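You operate a simulated robot arm through the tools that you are given. There is no shell and no other tool. Be economical: measure what you need, move in short steps, check, and stop when the job is done.

You run a simulated two-armed robot. Do the job below in one go: nothing can be reset, and whatever is moved stays where it is left.

JOB
Gauge the depth of the tall housing and set the stop gauge to it.
Fine: hold the stop gauge with one hand; put the depth gauge back.

Only the result counts: the job must be done as asked and must still hold three seconds after the hand-in. Knocking over, shifting, dropping, spilling or breaking anything else fails it.

ROBOT AND FRAMES
Two 7-joint arms with two-finger parallel grippers on one trunk, on a base that drives. Base frame: it is fixed to the floor where the robot stands at the start and does not move with it; the origin is under the middle of the robot, x ahead of it, y to its left, z up. Units: cm, degrees, N and s.
The left shoulder is at the start at [6, 14.3, 94], the right one opposite. With the tool pointing down near the work surface each hand reaches from about 32 to 74 cm from the robot's upright axis, wherever it stands, measured 20 degrees to its own side. Places, roughly: depth rod [60, -20, 90]; red depth stop [50, 10, 80]; tall housing [100, -20, 30]. Payload 1.57 kg a hand.
The TCP of each hand is the grasp point between the finger pads, 3 cm short of the fingertips. In the tool frame z runs along the fingers and y along their closing line. Largest opening 11 cm; finger width 2.4, thickness 1.2; the body of the gripper, 4.8 by 11.2 cm, starts 7.8 cm behind the TCP.
Orientation is that of the tool frame in the base frame, as a unit quaternion [w, x, y, z]. With the fingers straight down and closing along the base's y, the tool's x points along the base's -x, its y along +y and its z along -z.

CONTROLS
- The arms move only by the tool play_rows. It takes "left_plan", "right_plan" or both (then of equal length, played together; a hand with none holds still); each is a list that holds one entry, the list of rows, each a list of 6 numbers: the shift along the tool's x, y, z in units of 50 mm (1.0 is 50 mm), then the turn, a rotation vector about the tool's x, y, z in units of 8 degrees (1.0 is 8 degrees). In form: [[[tx, ty, tz, wx, wy, wz], ...]]. A call has 1 to 10 rows; each row shifts and turns the commanded pose from where the row before left it, along the tool's axes as they then stand. "left_gripper" and "right_gripper" are, for a hand that has rows, the finger opening in cm, from 0 to 11, set as the call begins (left out, the last holds). A call with a number of a shift or a turn outside -1 to 1 is refused whole. A row lasts 0.2 s, in which the tool goes at most 5 cm and 8.6 degrees; a call with a longer step from one row to the next is refused whole, and so is a gripper value outside its range. Where a pose cannot be reached the arm comes as near as it can. A force on the tool above 70 N (or 10 N above the force at the start of the call, whichever is more), or a blocked arm, ends the call early, and 0.2 s more pass. Each finger travels about 4.5 cm/s and halts on what it meets, pressing with about 21 N; the grip force reading is that of the motor and also rises with nothing between the fingers. The clock runs only during rows and for 0.2 s after the last one: add rows that do not move to give the fingers time. The reply holds the time, the measured pose of the TCP, the force on the tool along the base axes, the opening and the grip force, in the units named above and with some noise, with the torque about the TCP (base axes, N m) and any sound that the robot's microphone picked up, and new pictures: "views" is both (left out), scene, wrist or none (wrist: the cameras of the hands that moved).
- Cameras (640 x 400 px; columns grow to the right, rows downward): "scene" is now at [2.89, 0.84, 154.73]; the picture's right is [0.03, -1.00, 0.00], its down [-0.82, -0.03, -0.57] and it looks along [0.57, 0.02, -0.82] (base axes); focal length 261 px, centre (320, 200). "left" rides on the left gripper at [7, -1.6, -14.1] in its tool frame; the picture's right is [0.23, 0.97, 0.00], its down [-0.86, 0.20, -0.48] and it looks along [-0.47, 0.11, 0.88] (tool axes); focal length 222 px, centre (320, 200). "right" rides on the right gripper at [7, 1.6, -14.1] in its tool frame; the picture's right is [-0.23, 0.97, 0.00], its down [-0.86, -0.20, -0.48] and it looks along [-0.47, -0.11, 0.88] (tool axes); focal length 222 px, centre (320, 200).
- raise_lower(by): slides the trunk up (or, below 0, down) by that many cm; the arms and the scene camera ride with it, the base frame stays. It gives what a move gives, with no picture.
- steer(legs): drives the robot by 1 to 6 legs, each [ahead, left, turn to the left] in cm, cm and degrees, along the robot's own axes; the way and the turn of a leg run together, so that a leg with both is an arc; at most 150 cm and 180 degrees a leg. The arms and the cameras ride along, it lands a little off, and it stops where it bumps. It gives what a move gives, and a new picture of the scene camera.
- turn_head(pan, tilt): turns the head with the scene camera to pan (to the left, within 86 degrees either way) and tilt (down, from -29 to 69), counted from straight ahead of the robot. It gives what a move gives, and a new picture of the scene camera.
- locate(camera, pixels): for up to 12 pixels [column, row] of the newest picture of that camera ("zoom" is the newest enlarged one), the place [x, y, z] in the base frame of the surface seen there, good to about 0.2 cm, but the place of the scene camera against the robot may be out by one fixed shift of up to 1.8 cm in any direction. The clock stands still meanwhile.
- zoom(camera, box): a new picture of the part [left, top, right, bottom] of that camera's present view, enlarged. The clock stands still meanwhile.
- finish_job(): hands the job in; it is judged then, once.

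Keep the steps short. Do not move on a guess: measure, check each grasp and each placing, and mend mistakes. In all there are 80 turns and 260 pictures (those below and enlarged ones count). Leave the grippers open and the arms clear of the work at the hand-in unless told otherwise, and finish with a single line.

The tools are called after "Call:" as a command line: name --argument value ..., lists and objects as JSON in quotes. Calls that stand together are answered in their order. play_rows: Moves the arms, as the interface text tells. Its arguments: {"type":"object","properties":{"left_plan":{"type":"array","items":{"type":"array","items":{"type":"array","items":{"type":"number"}}}},"left_gripper":{"type":"number"},"right_plan":{"type":"array","items":{"type":"array","items":{"type":"array","items":{"type":"number"}}}},"right_gripper":{"type":"number"},"views":{"type":"string","enum":["both","scene","wrist","none"]}},"required":[]} The other tools are called the same way: raise_lower (by) slides the trunk up or down; steer (legs) drives the base; turn_head (pan, tilt) turns the head that bears the scene camera; locate (camera, pixels) gives the place of the surface under pixels of a picture; zoom (camera, box) takes an enlarged picture of a part of a camera's view; finish_job () hands the job in.

At the start:

```text
t: 0.0
left_tool_pos: [43.87, 14.02, 107.24]
left_tcp_rot: [0.0, -0.001, 1.0, 0.0]
left_contact_force: [0.0, -0.6, 0.4]
left_torque: [-0.01, 0.03, -0.03]
left_gripper_width: 11.0
left_grasp_force: 0.0
right_tool_pos: [39.39, -24.03, 112.04]
right_tcp_rot: [0.0, 0.0, 1.0, -0.001]
right_contact_force: [0.9, -0.3, 0.5]
right_torque: [0.01, 0.02, 0.01]
right_gripper_width: 11.01
right_grasp_force: 0.1
trunk travel left (down, up): [-53.9, 5.1]
robot x, y, heading: [0.02, -0.12, -0.4]
head pan, tilt: [2.0, 54.9]
```

scene: 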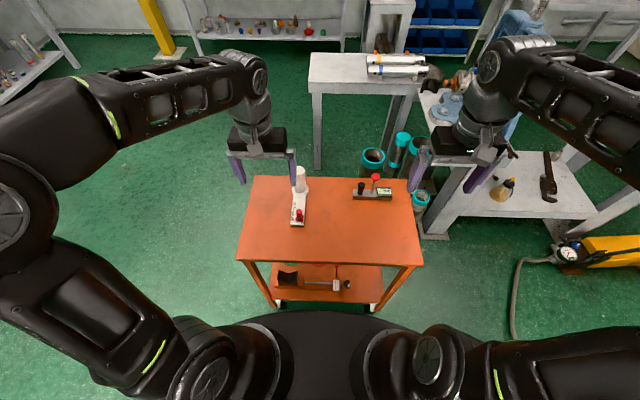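
right: 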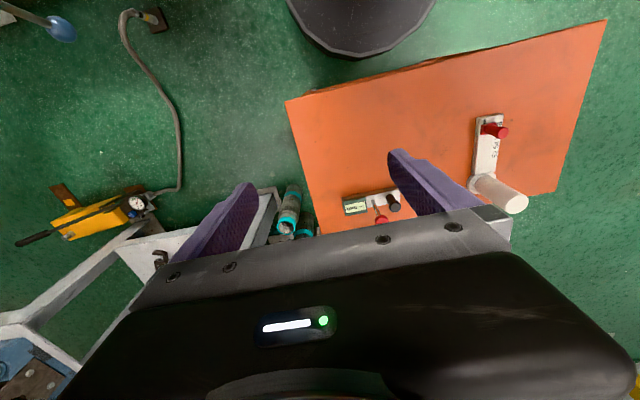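
left: 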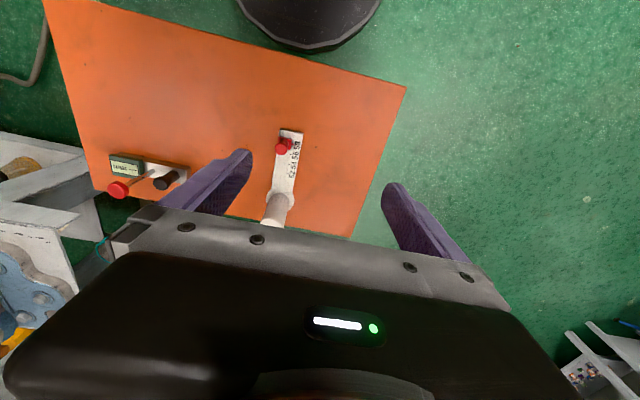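

I see the table with the stop gauge (around 298,200) and the depth gauge (around 373,190), and several housings beyond it (around 372,160 to 420,200). I'll zoom in on each of them.

Call:
zoom --camera "scene" --box '[340, 165, 404, 205]'

Call:
zoom --camera "scene" --box '[266, 160, 346, 230]'

Call:
zoom --camera "scene" --box '[340, 120, 468, 220]'

Call:
zoom --camera "left" --box '[240, 110, 340, 230]'

```text
10.00 times, centred on (372, 185) of scene
```

zoom: 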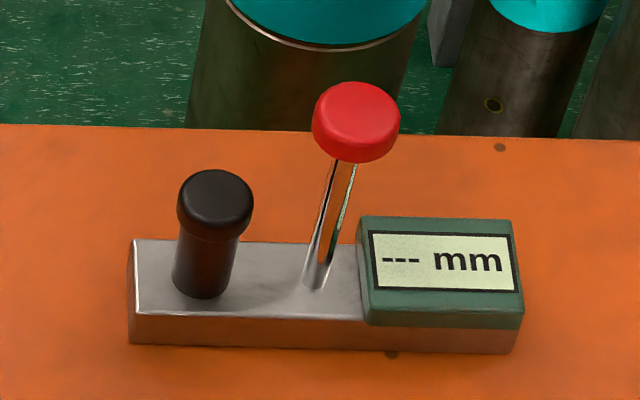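

```text
5.71 times, centred on (306, 195) of scene
```

zoom: 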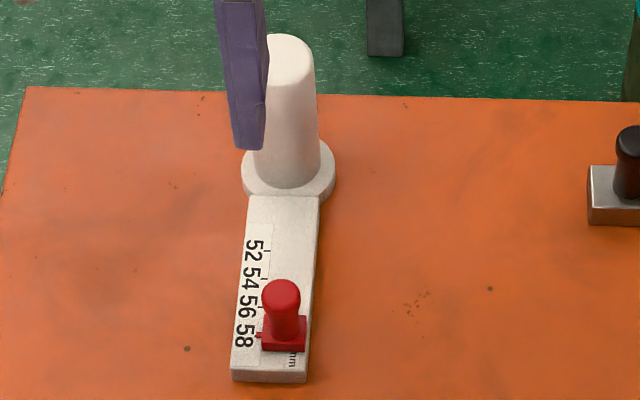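

```text
4.00 times, centred on (404, 170) of scene
```

zoom: 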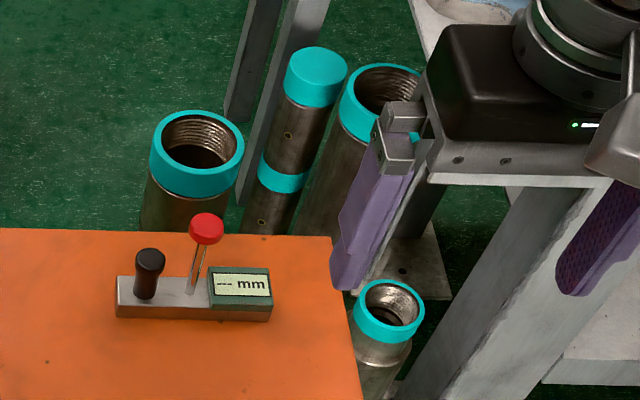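

```text
3.33 times, centred on (290, 170) of left
```

zoom: 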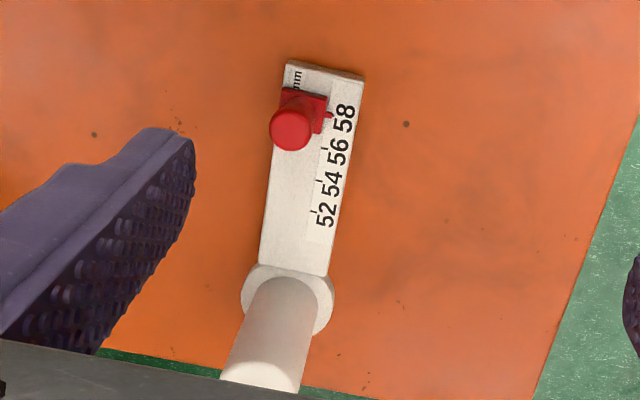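

Several housings are visible. I'll measure their rims, the gauges and the table corners.

Call:
locate --camera "scene" --pixels '[[380, 164], [372, 150], [402, 133], [418, 138], [420, 196], [432, 200], [360, 187], [375, 177], [385, 192], [299, 170], [298, 212], [373, 194]]'

Call:
turn_head --pan -20 --tilt 40

```text
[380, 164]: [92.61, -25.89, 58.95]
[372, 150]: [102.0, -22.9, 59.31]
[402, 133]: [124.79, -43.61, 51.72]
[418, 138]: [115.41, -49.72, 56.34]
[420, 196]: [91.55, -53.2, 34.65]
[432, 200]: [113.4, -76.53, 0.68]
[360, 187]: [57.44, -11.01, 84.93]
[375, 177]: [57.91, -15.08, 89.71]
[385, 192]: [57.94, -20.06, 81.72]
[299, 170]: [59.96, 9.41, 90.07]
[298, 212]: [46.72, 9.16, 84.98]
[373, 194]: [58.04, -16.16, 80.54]
```

```text
t: 0.9
left_tool_pos: [43.88, 14.12, 107.11]
left_tcp_rot: [0.001, 0.0, 1.0, 0.0]
left_contact_force: [-0.5, 0.0, -0.1]
left_torque: [0.0, 0.01, -0.01]
left_gripper_width: 10.99
left_grasp_force: 0.0
right_tool_pos: [39.4, -24.08, 111.99]
right_tcp_rot: [0.001, 0.0, 1.0, -0.001]
right_contact_force: [0.0, -0.3, 0.1]
right_torque: [0.0, 0.0, 0.01]
right_gripper_width: 11.02
right_grasp_force: 0.1
trunk travel left (down, up): [-53.9, 5.1]
robot x, y, heading: [-0.29, -0.06, 0.2]
head pan, tilt: [-20.0, 40.0]
```

scene: 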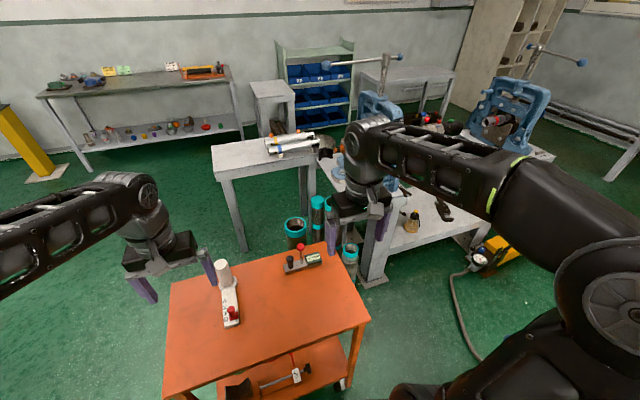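

The housing at about [98,-24] with its rim at z≈59 fits "tall housing". I'll zoom in and measure it, and check the driving space.

Call:
zoom --camera "scene" --box '[264, 180, 376, 270]'

Call:
locate --camera "scene" --pixels '[[285, 224], [306, 224], [295, 236], [295, 218], [296, 226], [296, 250], [251, 252], [220, 182], [300, 135], [369, 320], [170, 284], [312, 242]]'

Call:
turn_head --pan 40 --tilt 45

```text
4.44 times, centred on (320, 225) of scene
```

zoom: 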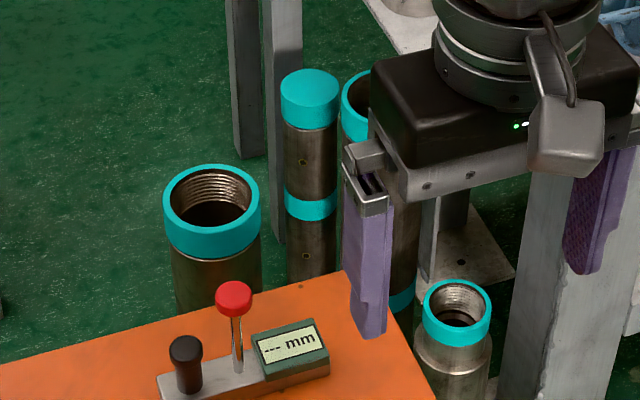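

```text
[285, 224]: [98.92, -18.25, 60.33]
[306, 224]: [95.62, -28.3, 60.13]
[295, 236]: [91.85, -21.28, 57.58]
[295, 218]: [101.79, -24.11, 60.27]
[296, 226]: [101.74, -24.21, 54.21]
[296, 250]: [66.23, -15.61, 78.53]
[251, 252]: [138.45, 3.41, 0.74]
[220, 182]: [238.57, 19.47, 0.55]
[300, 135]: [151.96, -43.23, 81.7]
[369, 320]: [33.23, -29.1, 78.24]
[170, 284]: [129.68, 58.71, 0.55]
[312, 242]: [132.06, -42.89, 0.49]
```

```text
t: 2.2
left_tool_pos: [43.94, 14.13, 107.15]
left_tcp_rot: [0.0, 0.0, 1.0, 0.001]
left_contact_force: [-0.3, 0.1, -0.4]
left_torque: [-0.03, -0.01, 0.04]
left_gripper_width: 11.0
left_grasp_force: 0.1
right_tool_pos: [39.35, -24.16, 111.94]
right_tcp_rot: [0.0, 0.0, 1.0, 0.0]
right_contact_force: [-0.3, 0.8, 0.4]
right_torque: [-0.03, -0.02, 0.01]
right_gripper_width: 10.98
right_grasp_force: 0.0
trunk travel left (down, up): [-53.9, 5.1]
robot x, y, heading: [0.15, 0.19, 0.0]
head pan, tilt: [40.0, 45.0]
```

scene: 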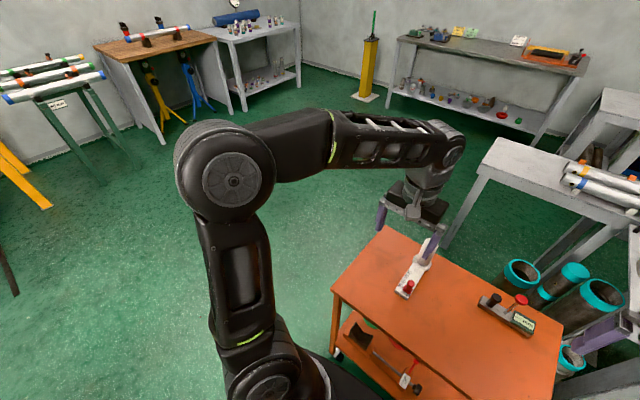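

Housing A has its centre near (97,-23), its rim at z≈60 and an outer diameter of about 10.6. I'll bring the right hand over the gauge area at a safe height. Then I'll turn it -90° about its tool axis, so the fingers close across the bar and the wrist camera looks down on the display.

Call:
play_rows --right_plan '[[[-0.7, 0.45, 0, 0, 0, 0], [-0.7, 0.45, 0, 0, 0, 0], [-0.7, 0.45, 0, 0, 0, 0], [-0.7, 0.45, 0, 0, 0, 0], [0, 0, 0, 0, 0, -1], [0, 0, 0, 0, 0, -1], [0, 0, 0, 0, 0, -1], [0, 0, 0, 0, 0, -1], [0, 0, 0, 0, 0, -1], [0, 0, 0, 0, 0, -1]]]' --views "none"

Call:
play_rows --right_plan '[[[0, 0, 0, 0, 0, -1], [0, 0, 0, 0, 0, -1], [0, 0, 0, 0, 0, -1], [0, 0, 0, 0, 0, -1], [0, 0, 0, 0, 0, -1], [0, 0, 0, 0, 0, -0.25], [0, 0, 0, 0, 0, 0]]]' --views "wrist"

Call:
turn_head --pan 0 --tilt 62

```text
t: 4.4
left_tool_pos: [43.89, 14.01, 107.14]
left_tcp_rot: [0.0, 0.001, 1.0, 0.0]
left_contact_force: [-0.5, 0.8, -0.4]
left_torque: [0.01, -0.03, 0.01]
left_gripper_width: 10.99
left_grasp_force: 0.0
right_tool_pos: [50.53, -16.68, 111.85]
right_tcp_rot: [0.0, -0.408, 0.913, 0.0]
right_contact_force: [-0.1, 0.1, -0.6]
right_torque: [0.0, -0.01, 0.01]
right_gripper_width: 11.03
right_grasp_force: 0.0
right hand out of reach, approached as far as the arm can: row 4
trunk travel left (down, up): [-53.9, 5.1]
robot x, y, heading: [0.14, 0.06, -0.1]
head pan, tilt: [40.0, 45.0]
```

```text
t: 6.0
left_tool_pos: [44.01, 14.09, 107.25]
left_tcp_rot: [0.0, 0.0, 1.0, 0.0]
left_contact_force: [0.4, 0.1, 0.1]
left_torque: [0.02, 0.0, -0.04]
left_gripper_width: 10.99
left_grasp_force: 0.0
right_tool_pos: [50.6, -16.74, 111.92]
right_tcp_rot: [-0.001, 0.708, -0.706, 0.001]
right_contact_force: [-0.8, 0.1, 0.4]
right_torque: [-0.01, -0.03, 0.0]
right_gripper_width: 11.02
right_grasp_force: 0.1
trunk travel left (down, up): [-53.9, 5.1]
robot x, y, heading: [0.31, -0.14, -0.1]
head pan, tilt: [40.0, 45.0]
```

right: 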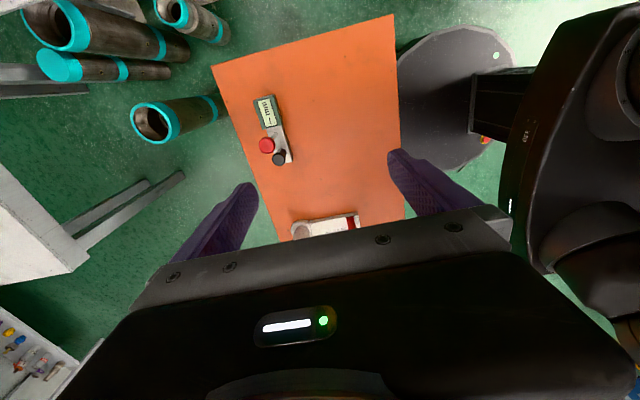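

```text
t: 7.0
left_tool_pos: [43.91, 14.07, 107.16]
left_tcp_rot: [0.001, 0.0, 1.0, 0.0]
left_contact_force: [-0.2, 0.6, 0.5]
left_torque: [0.0, 0.03, -0.01]
left_gripper_width: 11.0
left_grasp_force: 0.0
right_tool_pos: [50.55, -16.7, 111.92]
right_tcp_rot: [0.0, 0.707, -0.707, 0.0]
right_contact_force: [0.6, 0.7, -0.7]
right_torque: [-0.01, -0.02, -0.03]
right_gripper_width: 10.99
right_grasp_force: 0.0
trunk travel left (down, up): [-53.9, 5.1]
robot x, y, heading: [-0.06, -0.06, 0.1]
head pan, tilt: [0.0, 62.0]
```

scene: 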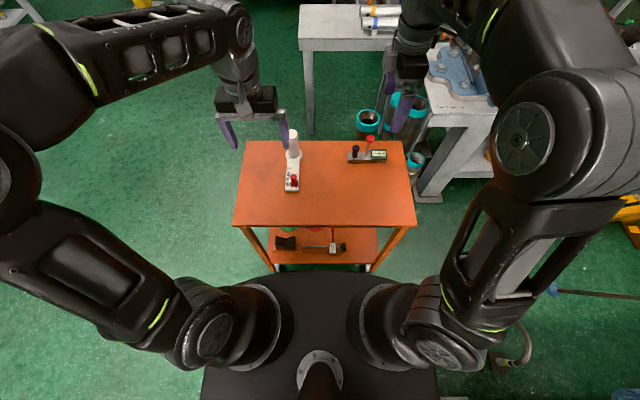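

The tool orientation is now right. From the wrist picture I'll measure the gauge parts, the housing rims and the base disk edge.

Call:
locate --camera "right" --pixels '[[266, 145], [279, 158], [265, 111], [259, 98], [290, 161], [276, 133], [155, 120], [132, 120], [176, 118], [153, 104], [158, 142], [153, 120]]'

Call:
locate --camera "right" --pixels '[[398, 80], [440, 158], [450, 30], [390, 25], [213, 68], [400, 140], [280, 238], [352, 222], [303, 229], [180, 10], [55, 65], [70, 20]]'

Call:
zoom --camera "right" --box '[236, 86, 316, 176]'

```text
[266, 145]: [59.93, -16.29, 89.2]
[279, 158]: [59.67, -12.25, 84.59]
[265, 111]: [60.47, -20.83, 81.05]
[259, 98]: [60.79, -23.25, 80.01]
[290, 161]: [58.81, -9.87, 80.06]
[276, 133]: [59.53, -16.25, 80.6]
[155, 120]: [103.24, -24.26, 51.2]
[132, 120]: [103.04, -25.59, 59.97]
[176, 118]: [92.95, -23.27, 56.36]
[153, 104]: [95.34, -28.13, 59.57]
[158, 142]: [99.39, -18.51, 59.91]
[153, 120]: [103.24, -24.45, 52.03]
```

```text
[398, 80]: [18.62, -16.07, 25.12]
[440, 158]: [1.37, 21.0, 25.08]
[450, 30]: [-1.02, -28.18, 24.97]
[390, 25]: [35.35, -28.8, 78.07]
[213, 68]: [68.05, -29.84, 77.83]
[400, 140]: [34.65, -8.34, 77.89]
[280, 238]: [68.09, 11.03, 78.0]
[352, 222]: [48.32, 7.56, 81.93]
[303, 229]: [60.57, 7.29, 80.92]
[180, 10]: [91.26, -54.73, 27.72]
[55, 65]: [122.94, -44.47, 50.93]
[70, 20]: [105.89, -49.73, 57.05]
```

```text
4.44 times, centred on (276, 131) of right
```

zoom: 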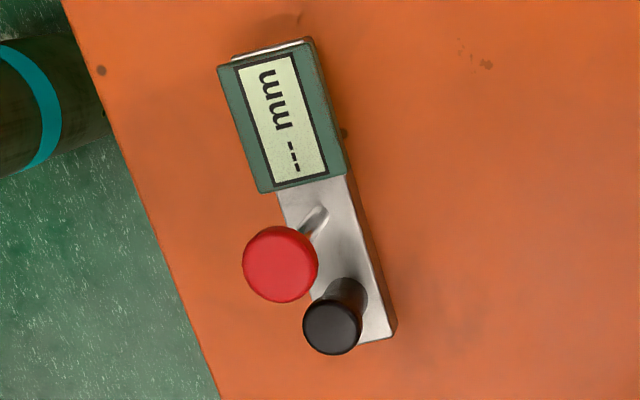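

Wrist-camera readings: handle top at (59.7,-12.25,84.6), knob at (59.9,-16.3,89.2), bar top at z≈80.5. I'll lower the hand above the handle, still higher than the knob, and look again.

Call:
play_rows --right_plan '[[[0, 0, 0.9, 0, 0, 0], [0, 0, 0.9, 0, 0, 0], [-0.3, -0.6, 0.8, 0, 0, 0], [-0.3, -0.6, 0.5, 0, 0, 0], [-0.3, -0.6, 0.2, 0, 0, 0], [0, 0, 0, 0, 0, 0]]]' --right_gripper 6 --views "wrist"

```text
refused: row 3 steps farther than a row can; nothing moved
```

Call:
play_rows --right_plan '[[[0, 0, 0.9, 0, 0, 0], [0, 0, 0.9, 0, 0, 0], [-0.3, -0.4, 0.6, 0, 0, 0], [-0.3, -0.6, 0.5, 0, 0, 0], [-0.3, -0.6, 0.4, 0, 0, 0], [0, -0.2, 0, 0, 0, 0], [0, 0, 0, 0, 0, 0]]]' --right_gripper 6 --views "wrist"

```text
t: 8.6
left_tool_pos: [43.97, 14.15, 107.06]
left_tcp_rot: [0.0, 0.0, 1.0, 0.0]
left_contact_force: [1.5, 0.7, 0.2]
left_torque: [-0.03, 0.0, -0.02]
left_gripper_width: 10.99
left_grasp_force: 0.0
right_tool_pos: [59.59, -12.27, 95.6]
right_tcp_rot: [0.0, -0.707, 0.707, 0.0]
right_contact_force: [0.2, 0.4, 0.7]
right_torque: [-0.01, -0.01, 0.02]
right_gripper_width: 5.99
right_grasp_force: 0.0
trunk travel left (down, up): [-53.9, 5.1]
robot x, y, heading: [-0.04, -0.0, 0.1]
head pan, tilt: [0.0, 62.0]
```

right: 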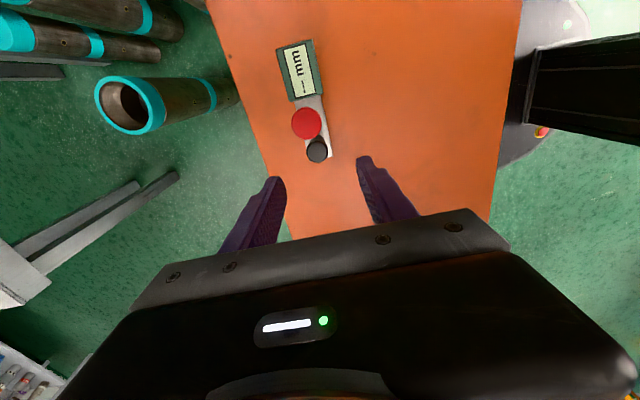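

Call:
zoom --camera "right" --box '[260, 30, 360, 180]'

Call:
locate --camera "right" --pixels '[[307, 124], [317, 150], [298, 72], [291, 100], [325, 100], [299, 105], [321, 103], [333, 156], [326, 154], [277, 50], [313, 41], [313, 110]]'

Call:
locate --camera "right" --pixels '[[97, 95], [113, 80], [160, 110], [140, 132], [115, 130], [100, 110], [140, 90], [125, 106], [308, 157], [327, 147], [309, 145], [265, 200]]'

```text
2.67 times, centred on (310, 105) of right
```

zoom: 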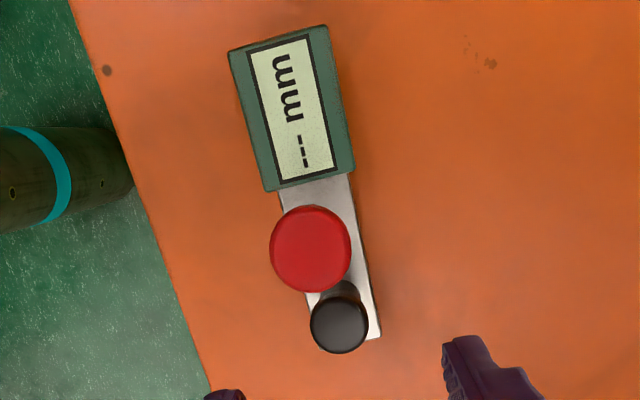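

```text
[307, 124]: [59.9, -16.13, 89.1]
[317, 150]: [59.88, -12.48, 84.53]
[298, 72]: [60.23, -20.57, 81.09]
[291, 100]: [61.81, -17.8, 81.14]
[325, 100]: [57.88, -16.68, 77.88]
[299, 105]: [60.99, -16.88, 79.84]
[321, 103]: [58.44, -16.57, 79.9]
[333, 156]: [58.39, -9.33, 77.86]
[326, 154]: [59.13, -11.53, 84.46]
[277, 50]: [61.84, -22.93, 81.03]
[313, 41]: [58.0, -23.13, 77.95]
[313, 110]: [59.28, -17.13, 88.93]
```

```text
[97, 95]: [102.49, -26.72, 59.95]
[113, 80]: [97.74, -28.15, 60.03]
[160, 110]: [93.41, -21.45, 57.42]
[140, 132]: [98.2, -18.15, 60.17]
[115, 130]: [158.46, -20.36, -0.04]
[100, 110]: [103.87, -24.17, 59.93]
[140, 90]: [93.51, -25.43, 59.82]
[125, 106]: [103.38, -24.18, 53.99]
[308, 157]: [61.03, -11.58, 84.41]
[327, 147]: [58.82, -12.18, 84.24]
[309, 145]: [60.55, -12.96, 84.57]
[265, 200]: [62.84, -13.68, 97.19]
```

The gripper is lined up: handle centre about (59.8,-12.3), bar top at z≈79.9. Next I lower to z≈83.6 and close on the handle.

Call:
play_rows --right_plan '[[[0, -0.04, 0.8, 0, 0, 0], [0, 0, 0.8, 0, 0, 0], [0, 0, 0.5, 0, 0, 0], [0, 0, 0.3, 0, 0, 0], [0, 0, 0, 0, 0, 0]]]' --views "none"

Call:
play_rows --right_plan '[[[0, 0, 0, 0, 0, 0], [0, 0, 0, 0, 0, 0], [0, 0, 0, 0, 0, 0], [0, 0, 0, 0, 0, 0], [0, 0, 0, 0, 0, 0]]]' --right_gripper 0 --views "wrist"

```text
t: 9.8
left_tool_pos: [43.83, 14.02, 107.19]
left_tcp_rot: [0.0, 0.0, 1.0, 0.0]
left_contact_force: [-0.3, 0.4, -0.3]
left_torque: [-0.03, 0.02, 0.01]
left_gripper_width: 11.01
left_grasp_force: 0.0
right_tool_pos: [59.55, -12.23, 83.29]
right_tcp_rot: [0.0, 0.707, -0.707, 0.0]
right_contact_force: [0.1, -0.4, -0.6]
right_torque: [0.0, 0.02, 0.0]
right_gripper_width: 6.02
right_grasp_force: 0.2
trunk travel left (down, up): [-53.9, 5.1]
robot x, y, heading: [0.17, 0.04, 0.1]
head pan, tilt: [0.0, 62.0]
```

```text
t: 11.0
left_tool_pos: [43.9, 14.15, 107.12]
left_tcp_rot: [0.001, 0.0, 1.0, 0.001]
left_contact_force: [-0.3, -1.6, -0.4]
left_torque: [-0.02, -0.01, -0.02]
left_gripper_width: 11.01
left_grasp_force: 0.1
right_tool_pos: [59.63, -12.18, 83.44]
right_tcp_rot: [0.0, -0.707, 0.707, 0.0]
right_contact_force: [0.3, 0.9, -0.6]
right_torque: [0.01, 0.06, -0.01]
right_gripper_width: 2.56
right_grasp_force: 20.1
trunk travel left (down, up): [-53.9, 5.1]
robot x, y, heading: [0.43, -0.37, -0.2]
head pan, tilt: [0.0, 62.0]
```

right: 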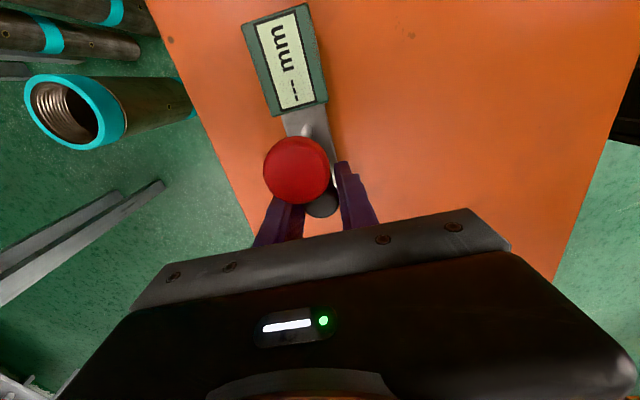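

The handle is gripped (opening 2.56, original TCP about (59.6,-12.2,83.4)). I'll lift slowly and check.

Call:
play_rows --right_plan '[[[0, 0, -0.2, 0, 0, 0], [0, 0, -0.4, 0, 0, 0], [0, 0, -0.6, 0, 0, 0], [0, 0, -0.8, 0, 0, 0], [0, 0, 0, 0, 0, 0]]]' --views "both"

```text
t: 12.2
left_tool_pos: [43.99, 14.18, 107.07]
left_tcp_rot: [-0.001, 0.0, 1.0, 0.0]
left_contact_force: [0.3, -0.6, -0.1]
left_torque: [0.02, -0.05, -0.01]
left_gripper_width: 10.99
left_grasp_force: 0.0
right_tool_pos: [59.8, -12.24, 93.54]
right_tcp_rot: [0.0, -0.707, 0.707, 0.001]
right_contact_force: [-0.2, 0.6, 0.6]
right_torque: [-0.03, 0.02, -0.03]
right_gripper_width: 0.0
right_grasp_force: 21.2
trunk travel left (down, up): [-53.9, 5.1]
robot x, y, heading: [0.31, -0.34, -0.0]
head pan, tilt: [0.0, 62.0]
```

scene: 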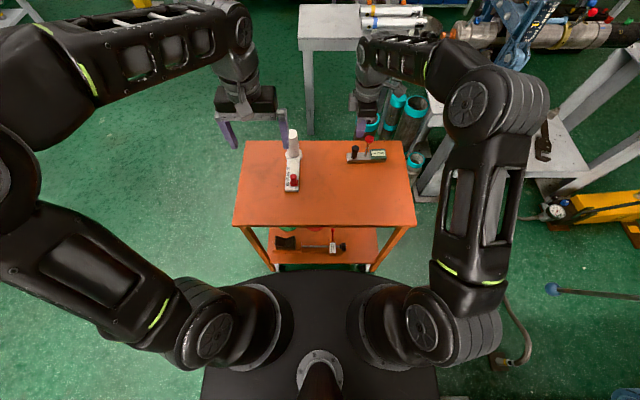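
right: 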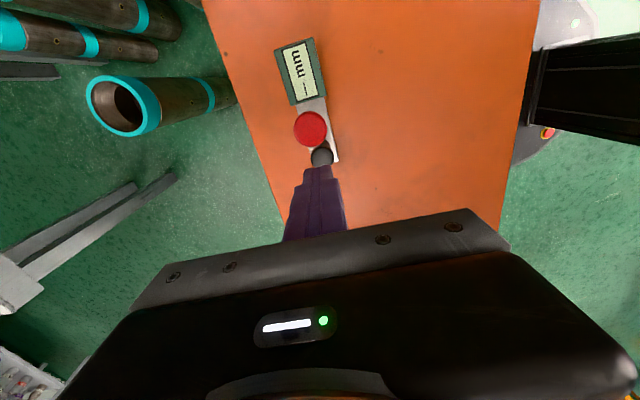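

The fingers slipped off the handle and the gauge stayed on the table. I'll check where it is now.

Call:
locate --camera "right" --pixels '[[310, 129], [322, 157], [301, 70], [279, 48], [316, 40], [290, 103], [337, 160], [317, 156], [327, 157], [322, 150], [319, 168], [323, 163]]'

Call:
zoom --camera "right" --box '[260, 30, 360, 180]'

Call:
zoom --camera "scene" --box '[340, 130, 404, 170]'

```text
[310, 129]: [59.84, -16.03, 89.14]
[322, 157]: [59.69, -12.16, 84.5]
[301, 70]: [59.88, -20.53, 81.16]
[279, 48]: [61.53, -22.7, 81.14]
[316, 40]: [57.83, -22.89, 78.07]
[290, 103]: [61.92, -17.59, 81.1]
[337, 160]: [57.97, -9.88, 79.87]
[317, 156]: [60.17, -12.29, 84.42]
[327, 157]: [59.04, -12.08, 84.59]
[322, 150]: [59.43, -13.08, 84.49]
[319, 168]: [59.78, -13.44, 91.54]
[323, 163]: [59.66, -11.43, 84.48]
```

```text
2.67 times, centred on (310, 105) of right
```

zoom: 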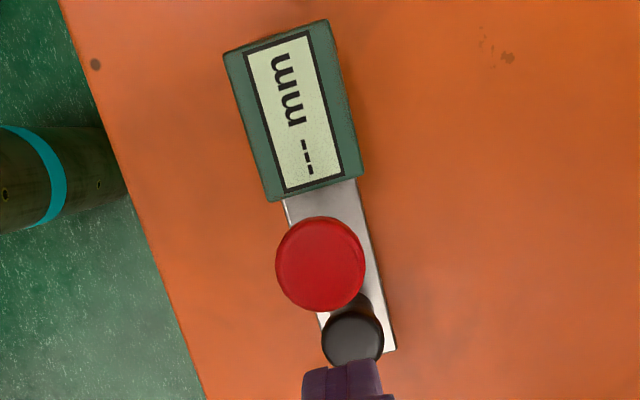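

```text
10.00 times, centred on (372, 150) of scene
```

zoom: 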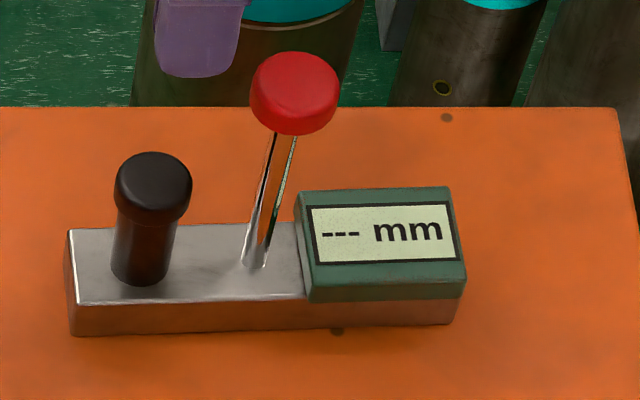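

The gauge hasn't moved. The handle has a wider cap, and it probably twisted out of the pads because its weight hangs off-centre. I'll grip again slightly lower, lift only 0.5 cm very slowly, and read the force and picture.

Call:
play_rows --right_plan '[[[0, 0, 0, 0, 0, 0], [0, 0, 0.5, 0, 0, 0], [0, 0, 0.7, 0, 0, 0], [0, 0, 0.6, 0, 0, 0], [0, 0, 0.26, 0, 0, 0], [0, 0, 0, 0, 0, 0]]]' --right_gripper 5 --views "none"

Call:
play_rows --right_plan '[[[0, 0, 0, 0, 0, 0], [0, 0, 0, 0, 0, 0], [0, 0, 0, 0, 0, 0], [0, 0, 0, 0, 0, 0]]]' --right_gripper 0 --views "none"

Call:
play_rows --right_plan '[[[0, 0, -0.02, 0, 0, 0], [0, 0, -0.02, 0, 0, 0], [0, 0, -0.03, 0, 0, 0], [0, 0, -0.03, 0, 0, 0], [0, 0, 0, 0, 0, 0]]]' --views "both"

```text
t: 13.6
left_tool_pos: [43.97, 14.09, 107.0]
left_tcp_rot: [0.0, 0.001, 1.0, 0.0]
left_contact_force: [0.2, -0.1, -0.2]
left_torque: [-0.01, 0.01, -0.02]
left_gripper_width: 11.0
left_grasp_force: 0.0
right_tool_pos: [59.79, -12.3, 83.06]
right_tcp_rot: [0.0, -0.707, 0.707, 0.0]
right_contact_force: [-0.6, 0.6, 0.0]
right_torque: [0.01, 0.01, 0.01]
right_gripper_width: 5.01
right_grasp_force: 0.1
trunk travel left (down, up): [-53.9, 5.1]
robot x, y, heading: [0.5, -0.16, 0.3]
head pan, tilt: [0.0, 62.0]
```

```text
t: 14.6
left_tool_pos: [43.99, 14.07, 107.04]
left_tcp_rot: [0.0, 0.0, 1.0, 0.0]
left_contact_force: [-0.2, 0.6, -0.2]
left_torque: [0.03, 0.05, -0.01]
left_gripper_width: 11.02
left_grasp_force: 0.1
right_tool_pos: [59.76, -12.35, 83.22]
right_tcp_rot: [-0.001, 0.707, -0.707, 0.0]
right_contact_force: [-0.2, 0.1, -0.1]
right_torque: [0.01, 0.07, 0.01]
right_gripper_width: 2.57
right_grasp_force: 21.4
trunk travel left (down, up): [-53.9, 5.1]
robot x, y, heading: [0.1, -0.01, 0.0]
head pan, tilt: [0.0, 62.0]
```

```text
t: 15.8
left_tool_pos: [43.88, 14.1, 107.08]
left_tcp_rot: [0.0, 0.0, 1.0, -0.001]
left_contact_force: [0.3, -0.6, 0.1]
left_torque: [-0.01, -0.01, -0.03]
left_gripper_width: 11.01
left_grasp_force: 0.0
right_tool_pos: [59.76, -12.26, 83.51]
right_tcp_rot: [0.0, -0.707, 0.707, 0.0]
right_contact_force: [0.4, -0.4, -4.3]
right_torque: [0.17, 0.02, 0.0]
right_gripper_width: 2.58
right_grasp_force: 20.5
trunk travel left (down, up): [-53.9, 5.1]
robot x, y, heading: [0.11, 0.07, -0.0]
head pan, tilt: [0.0, 62.0]
```

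scene: 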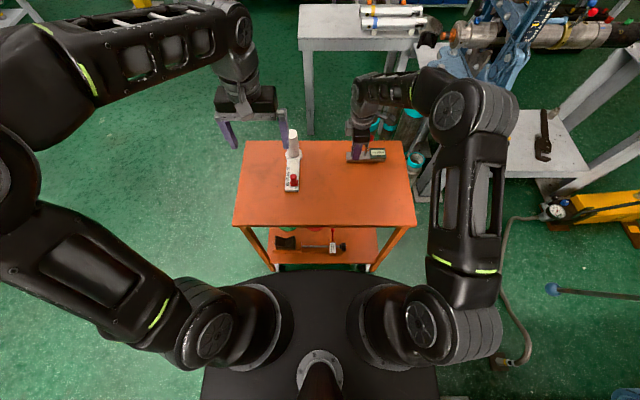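
right: 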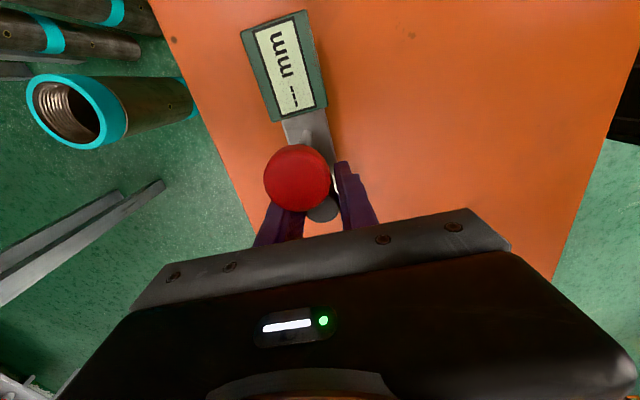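

The gripper now carries about 4.3 N with a torque of 0.17 N·m. I'll check whether the gauge droops.

Call:
locate --camera "right" --pixels '[[297, 178], [323, 209], [284, 66], [268, 30], [295, 110], [300, 135]]'

Call:
zoom --camera "scene" --box '[336, 130, 400, 170]'

```text
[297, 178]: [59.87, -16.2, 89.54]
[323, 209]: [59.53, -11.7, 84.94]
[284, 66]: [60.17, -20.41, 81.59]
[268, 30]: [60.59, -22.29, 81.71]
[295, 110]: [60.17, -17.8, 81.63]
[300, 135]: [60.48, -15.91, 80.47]
```

```text
10.00 times, centred on (368, 150) of scene
```

zoom: 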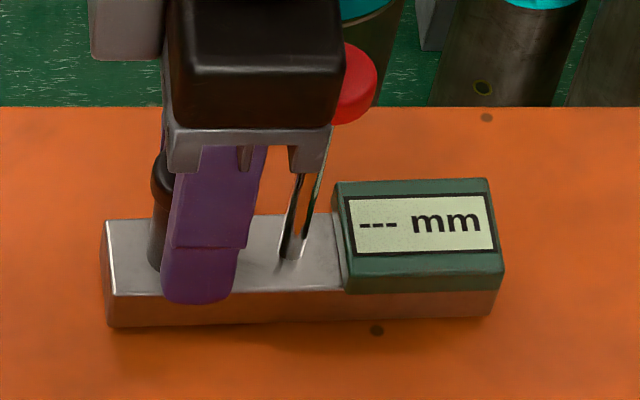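

The whole gauge has risen evenly by 0.45 cm, so it hangs level and the earlier slip came from lifting too fast. I'll go gently: lift to about 2 cm, then test a short drive backward over the table to see whether the grip holds.

Call:
play_rows --right_plan '[[[0, 0, -0.03, 0, 0, 0], [0, 0, -0.06, 0, 0, 0], [0, 0, -0.08, 0, 0, 0], [0, 0, -0.08, 0, 0, 0], [0, 0, -0.05, 0, 0, 0], [0, 0, 0, 0, 0, 0]]]' --views "none"

Call:
steer --legs '[[-5, 0, 0]]'

Call:
play_rows --right_plan '[[[0, 0, 0, 0, 0, 0]]]' --views "wrist"

```text
t: 17.2
left_tool_pos: [43.93, 14.13, 107.16]
left_tcp_rot: [0.0, 0.001, 1.0, 0.0]
left_contact_force: [-0.3, -0.6, -0.5]
left_torque: [0.0, 0.01, -0.04]
left_gripper_width: 11.0
left_grasp_force: 0.1
right_tool_pos: [59.91, -12.23, 85.13]
right_tcp_rot: [0.001, 0.707, -0.707, 0.0]
right_contact_force: [0.1, 0.2, -4.1]
right_torque: [0.17, 0.0, 0.01]
right_gripper_width: 2.56
right_grasp_force: 21.1
trunk travel left (down, up): [-53.9, 5.1]
robot x, y, heading: [0.02, 0.27, 0.1]
head pan, tilt: [0.0, 62.0]
```

```text
t: 18.2
left_tool_pos: [38.76, 14.15, 107.23]
left_tcp_rot: [0.0, 0.001, 1.0, 0.0]
left_contact_force: [-0.8, 0.5, 0.1]
left_torque: [-0.02, -0.07, 0.01]
left_gripper_width: 11.01
left_grasp_force: 0.0
right_tool_pos: [54.61, -12.24, 85.35]
right_tcp_rot: [0.001, -0.707, 0.707, 0.0]
right_contact_force: [-0.2, 0.5, -4.2]
right_torque: [0.15, -0.03, 0.01]
right_gripper_width: 2.54
right_grasp_force: 20.9
trunk travel left (down, up): [-53.9, 5.1]
robot x, y, heading: [-4.96, 0.15, 0.2]
head pan, tilt: [0.0, 62.0]
```

scene: 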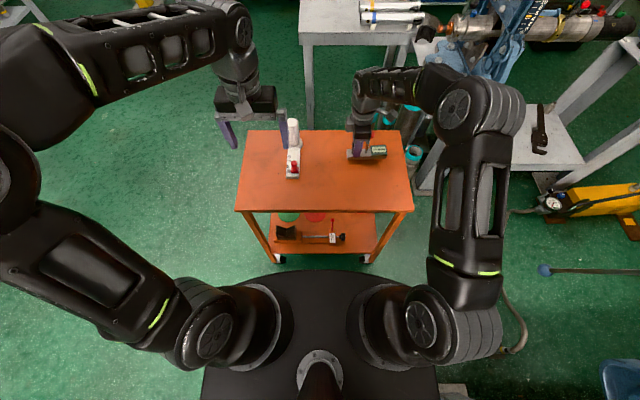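

```text
t: 18.6
left_tool_pos: [38.93, 14.06, 107.07]
left_tcp_rot: [0.0, -0.001, 1.0, 0.0]
left_contact_force: [0.7, 0.1, 0.3]
left_torque: [-0.01, 0.0, 0.0]
left_gripper_width: 11.01
left_grasp_force: 0.0
right_tool_pos: [54.73, -12.19, 85.09]
right_tcp_rot: [0.0, -0.707, 0.707, 0.0]
right_contact_force: [-0.2, 0.5, -5.5]
right_torque: [0.19, 0.04, 0.04]
right_gripper_width: 2.56
right_grasp_force: 21.4
trunk travel left (down, up): [-53.9, 5.1]
robot x, y, heading: [-5.04, -0.06, 0.0]
head pan, tilt: [0.0, 62.0]
```

right: 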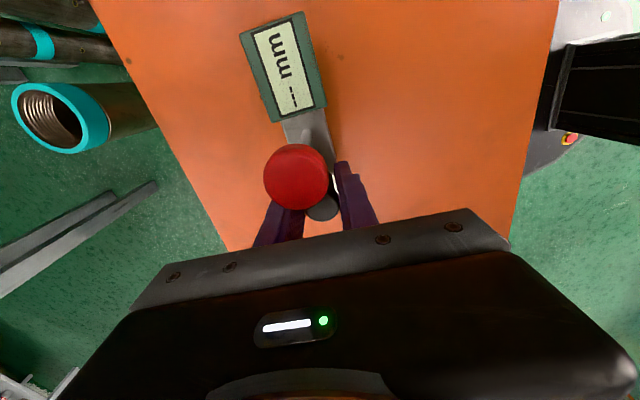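

The grip is firm. I'll raise the gauge gently and pull it back a little so it clears everything during the drive.

Call:
play_rows --right_plan '[[[0, 0, -0.1, 0, 0, 0], [0, 0, -0.2, 0, 0, 0], [0, 0, -0.25, 0, 0, 0], [0, 0.1, -0.3, 0, 0, 0], [0, 0.15, -0.3, 0, 0, 0], [0, 0.2, -0.3, 0, 0, 0], [0, 0.2, -0.3, 0, 0, 0], [0, 0.2, -0.25, 0, 0, 0], [0, 0.15, -0.2, 0, 0, 0], [0, 0.1, -0.1, 0, 0, 0]]]' --views "none"

Call:
play_rows --right_plan '[[[0, 0.1, -0.1, 0, 0, 0], [0, 0.2, -0.2, 0, 0, 0], [0, 0.2, -0.3, 0, 0, 0], [0, 0.2, -0.2, 0, 0, 0], [0, 0.1, -0.1, 0, 0, 0], [0, 0, 0, 0, 0, 0]]]' --views "wrist"

Call:
turn_head --pan 70 --tilt 40

```text
t: 20.8
left_tool_pos: [38.93, 14.03, 107.12]
left_tcp_rot: [0.0, 0.0, 1.0, 0.0]
left_contact_force: [-0.3, -0.8, -0.4]
left_torque: [0.0, 0.0, 0.01]
left_gripper_width: 10.98
left_grasp_force: 0.0
right_tool_pos: [49.09, -12.13, 96.57]
right_tcp_rot: [0.001, 0.707, -0.707, 0.0]
right_contact_force: [-1.0, -0.2, -4.3]
right_torque: [0.18, 0.02, 0.01]
right_gripper_width: 2.54
right_grasp_force: 21.1
trunk travel left (down, up): [-53.9, 5.1]
robot x, y, heading: [-5.18, -0.12, 0.0]
head pan, tilt: [0.0, 62.0]
```

```text
t: 22.2
left_tool_pos: [38.93, 14.11, 107.15]
left_tcp_rot: [0.0, 0.0, 1.0, 0.0]
left_contact_force: [-0.3, -0.4, -0.5]
left_torque: [-0.01, 0.01, 0.01]
left_gripper_width: 10.99
left_grasp_force: 0.0
right_tool_pos: [45.2, -12.28, 101.12]
right_tcp_rot: [-0.001, -0.707, 0.707, 0.001]
right_contact_force: [0.0, -0.2, -4.2]
right_torque: [0.18, -0.05, -0.04]
right_gripper_width: 2.55
right_grasp_force: 20.9
trunk travel left (down, up): [-53.9, 5.1]
robot x, y, heading: [-4.6, 0.46, 0.1]
head pan, tilt: [0.0, 62.0]
```

right: 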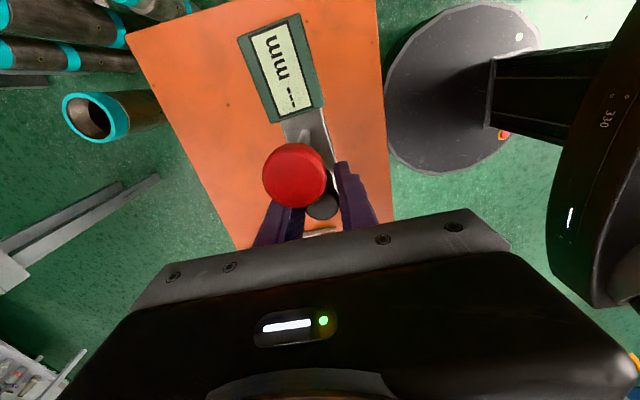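

```text
t: 23.6
left_tool_pos: [38.83, 14.03, 107.21]
left_tcp_rot: [0.001, 0.0, 1.0, 0.0]
left_contact_force: [-0.2, -0.1, -0.3]
left_torque: [0.0, -0.02, 0.0]
left_gripper_width: 10.99
left_grasp_force: 0.0
right_tool_pos: [45.37, -12.31, 101.16]
right_tcp_rot: [0.0, -0.707, 0.707, -0.001]
right_contact_force: [0.0, -0.5, -4.1]
right_torque: [0.16, 0.0, 0.02]
right_gripper_width: 2.56
right_grasp_force: 20.9
trunk travel left (down, up): [-53.9, 5.1]
robot x, y, heading: [-5.22, 0.18, 0.2]
head pan, tilt: [70.0, 40.0]
```

scene: 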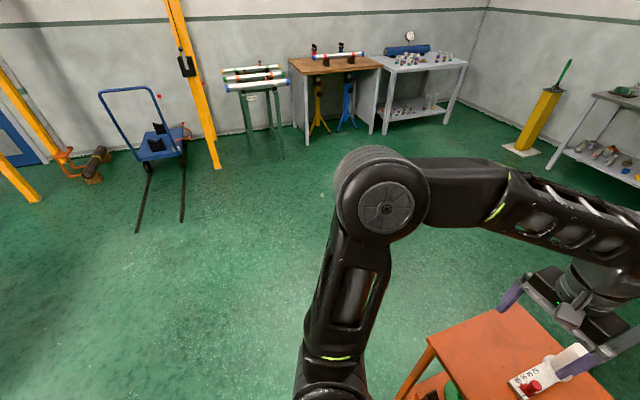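

The floor to the left is wide open. I'll drive left past the table, ahead beyond it, then turn right toward the housing.

Call:
steer --legs '[[0, 80, 0], [104, 0, 0], [0, 0, -72]]'

Call:
turn_head --pan -10 --tilt 50

```text
t: 35.9
left_tool_pos: [125.64, 40.74, 107.07]
left_tcp_rot: [0.0, 0.59, 0.807, 0.001]
left_contact_force: [0.0, -0.6, 0.3]
left_torque: [-0.01, -0.01, -0.02]
left_gripper_width: 11.01
left_grasp_force: 0.0
right_tool_pos: [102.32, 26.66, 101.09]
right_tcp_rot: [0.001, -0.153, 0.988, 0.0]
right_contact_force: [-0.1, -0.9, -4.3]
right_torque: [0.09, -0.15, 0.0]
right_gripper_width: 2.52
right_grasp_force: 21.3
trunk travel left (down, up): [-53.9, 5.1]
robot x, y, heading: [99.03, 78.22, -72.5]
head pan, tilt: [70.0, 40.0]
```

scene: 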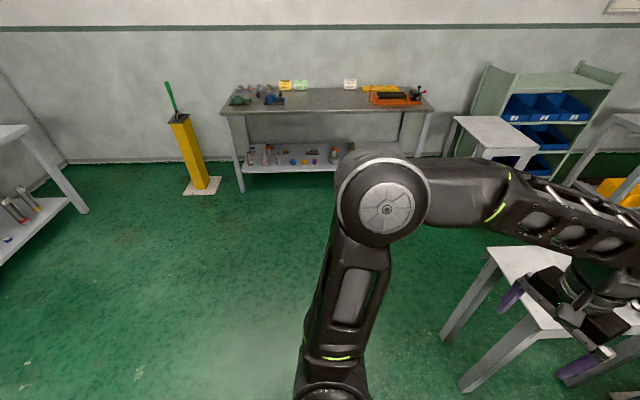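

```text
t: 37.4
left_tool_pos: [125.47, 40.77, 107.02]
left_tcp_rot: [0.001, 0.59, 0.807, 0.0]
left_contact_force: [-1.2, 0.4, -0.3]
left_torque: [0.01, -0.01, -0.01]
left_gripper_width: 11.01
left_grasp_force: 0.1
right_tool_pos: [102.28, 26.68, 101.24]
right_tcp_rot: [0.0, -0.154, 0.988, 0.0]
right_contact_force: [0.4, -0.7, -4.2]
right_torque: [0.05, -0.18, -0.02]
right_gripper_width: 2.51
right_grasp_force: 21.5
trunk travel left (down, up): [-53.9, 5.1]
robot x, y, heading: [98.88, 78.11, -72.4]
head pan, tilt: [-10.0, 50.0]
```

scene: 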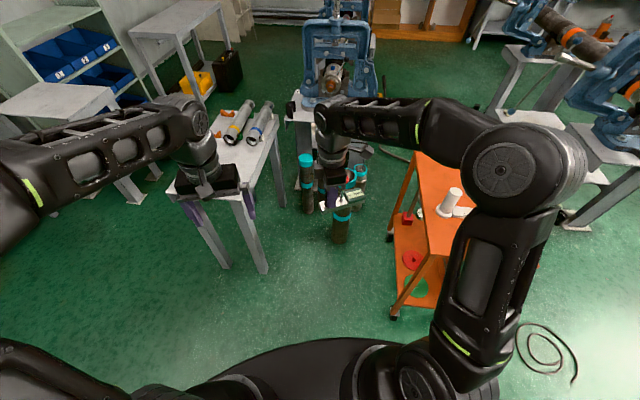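

The robot is facing the housing. I'll measure the grey table, the left hand's clearance and the housings from here.

Call:
locate --camera "scene" --pixels '[[175, 190], [262, 193], [262, 155], [232, 137], [290, 118], [306, 158], [305, 205], [340, 235], [390, 238], [398, 312], [448, 190], [318, 90]]'

Call:
zoom --camera "scene" --box '[270, 130, 398, 250]'

Call:
play_rows --right_plan '[[[0, 0, 0, 0, 0, 0]]]' --views "wrist"

```text
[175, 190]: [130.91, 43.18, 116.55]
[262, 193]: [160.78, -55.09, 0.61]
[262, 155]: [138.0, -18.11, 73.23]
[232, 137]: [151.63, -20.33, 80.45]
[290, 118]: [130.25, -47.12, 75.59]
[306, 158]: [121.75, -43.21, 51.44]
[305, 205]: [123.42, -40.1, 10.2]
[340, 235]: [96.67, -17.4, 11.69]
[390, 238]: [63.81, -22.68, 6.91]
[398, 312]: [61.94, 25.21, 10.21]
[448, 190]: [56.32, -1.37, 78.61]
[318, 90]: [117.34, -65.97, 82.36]
```

```text
3.33 times, centred on (334, 190) of scene
```

zoom: 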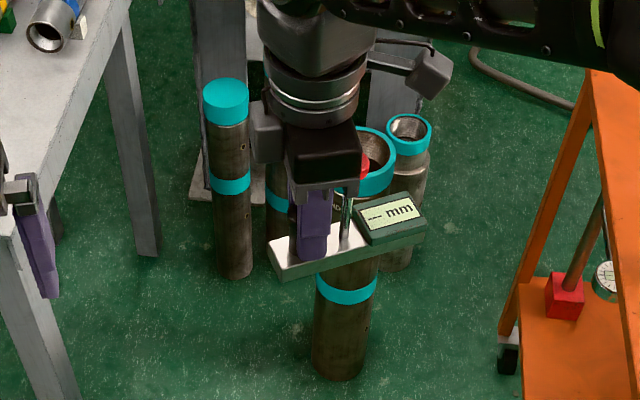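

```text
t: 37.8
left_tool_pos: [125.43, 40.79, 107.12]
left_tcp_rot: [0.0, 0.59, 0.807, 0.0]
left_contact_force: [0.7, 0.4, -0.2]
left_torque: [0.03, 0.0, 0.0]
left_gripper_width: 10.99
left_grasp_force: 0.0
right_tool_pos: [102.26, 26.64, 101.16]
right_tcp_rot: [0.001, -0.154, 0.988, 0.0]
right_contact_force: [0.0, 0.2, -4.3]
right_torque: [0.05, -0.16, -0.02]
right_gripper_width: 2.54
right_grasp_force: 21.0
trunk travel left (down, up): [-53.9, 5.1]
robot x, y, heading: [98.9, 78.06, -72.5]
head pan, tilt: [-10.0, 50.0]
```

right: 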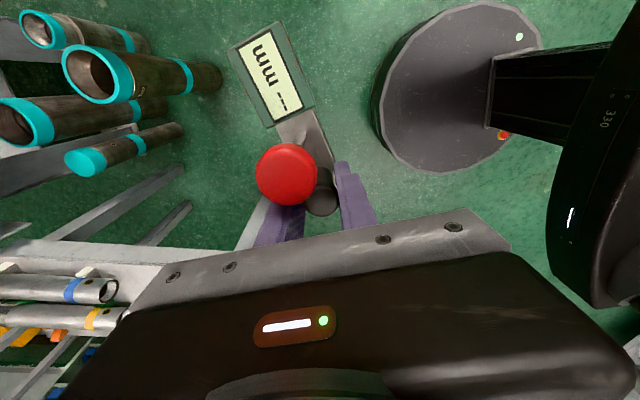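

The gauge turned slightly in the grip but is still held. Before approaching I'll retract and raise the left hand so it clears the grey table when the trunk goes down.

Call:
play_rows --left_plan '[[[0.4, 0, -0.4, 0, 0, 0], [0.4, 0, -0.4, 0, 0, 0], [0.4, 0, -0.4, 0, 0, 0], [0.4, 0, -0.4, 0, 0, 0], [0.4, 0, -0.4, 0, 0, 0], [0, 0, -0.4, 0, 0, 0], [0, 0, 0, 0, 0, 0]]]' --views "none"

Call:
steer --legs '[[40, -8, 0]]'

Call:
play_rows --right_plan '[[[0, 0, 0, 0, 0, 0]]]' --views "wrist"

```text
t: 39.4
left_tool_pos: [121.47, 46.92, 113.75]
left_tcp_rot: [-0.001, 0.589, 0.808, 0.0]
left_contact_force: [-0.6, -0.6, 0.5]
left_torque: [0.0, 0.0, -0.02]
left_gripper_width: 11.01
left_grasp_force: 0.1
left hand out of reach, approached as far as the arm can: row 3, 4, 5, 6
right_tool_pos: [102.29, 26.67, 100.96]
right_tcp_rot: [0.0, -0.154, 0.988, 0.0]
right_contact_force: [0.9, -0.2, -4.4]
right_torque: [0.08, -0.16, 0.02]
right_gripper_width: 2.54
right_grasp_force: 21.0
trunk travel left (down, up): [-53.9, 5.1]
robot x, y, heading: [98.45, 78.5, -72.5]
head pan, tilt: [-10.0, 50.0]
```

```text
t: 42.0
left_tool_pos: [126.11, 5.43, 113.68]
left_tcp_rot: [-0.001, 0.592, 0.806, 0.0]
left_contact_force: [0.4, 0.5, 0.0]
left_torque: [0.01, -0.01, 0.01]
left_gripper_width: 11.0
left_grasp_force: 0.0
right_tool_pos: [106.9, -14.74, 101.17]
right_tcp_rot: [-0.001, -0.151, 0.989, 0.001]
right_contact_force: [1.0, -0.1, -5.6]
right_torque: [0.08, -0.13, 0.02]
right_gripper_width: 2.54
right_grasp_force: 20.2
trunk travel left (down, up): [-53.9, 5.1]
robot x, y, heading: [103.83, 37.07, -72.5]
head pan, tilt: [-10.0, 50.0]
```

scene: 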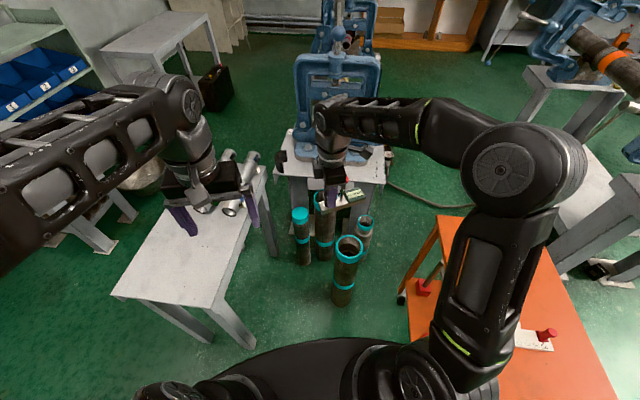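

```text
t: 42.4
left_tool_pos: [126.09, 5.45, 113.62]
left_tcp_rot: [-0.001, 0.592, 0.806, 0.0]
left_contact_force: [-0.8, -1.0, 0.2]
left_torque: [0.0, -0.01, -0.04]
left_gripper_width: 11.02
left_grasp_force: 0.0
right_tool_pos: [106.83, -14.56, 101.02]
right_tcp_rot: [0.0, -0.151, 0.988, 0.001]
right_contact_force: [0.1, 0.1, -4.3]
right_torque: [0.09, -0.14, -0.01]
right_gripper_width: 2.53
right_grasp_force: 21.1
trunk travel left (down, up): [-53.9, 5.1]
robot x, y, heading: [103.35, 37.29, -72.5]
head pan, tilt: [-10.0, 50.0]
```

right: 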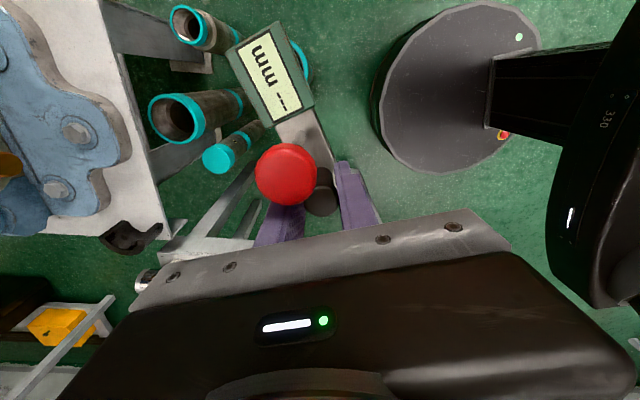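

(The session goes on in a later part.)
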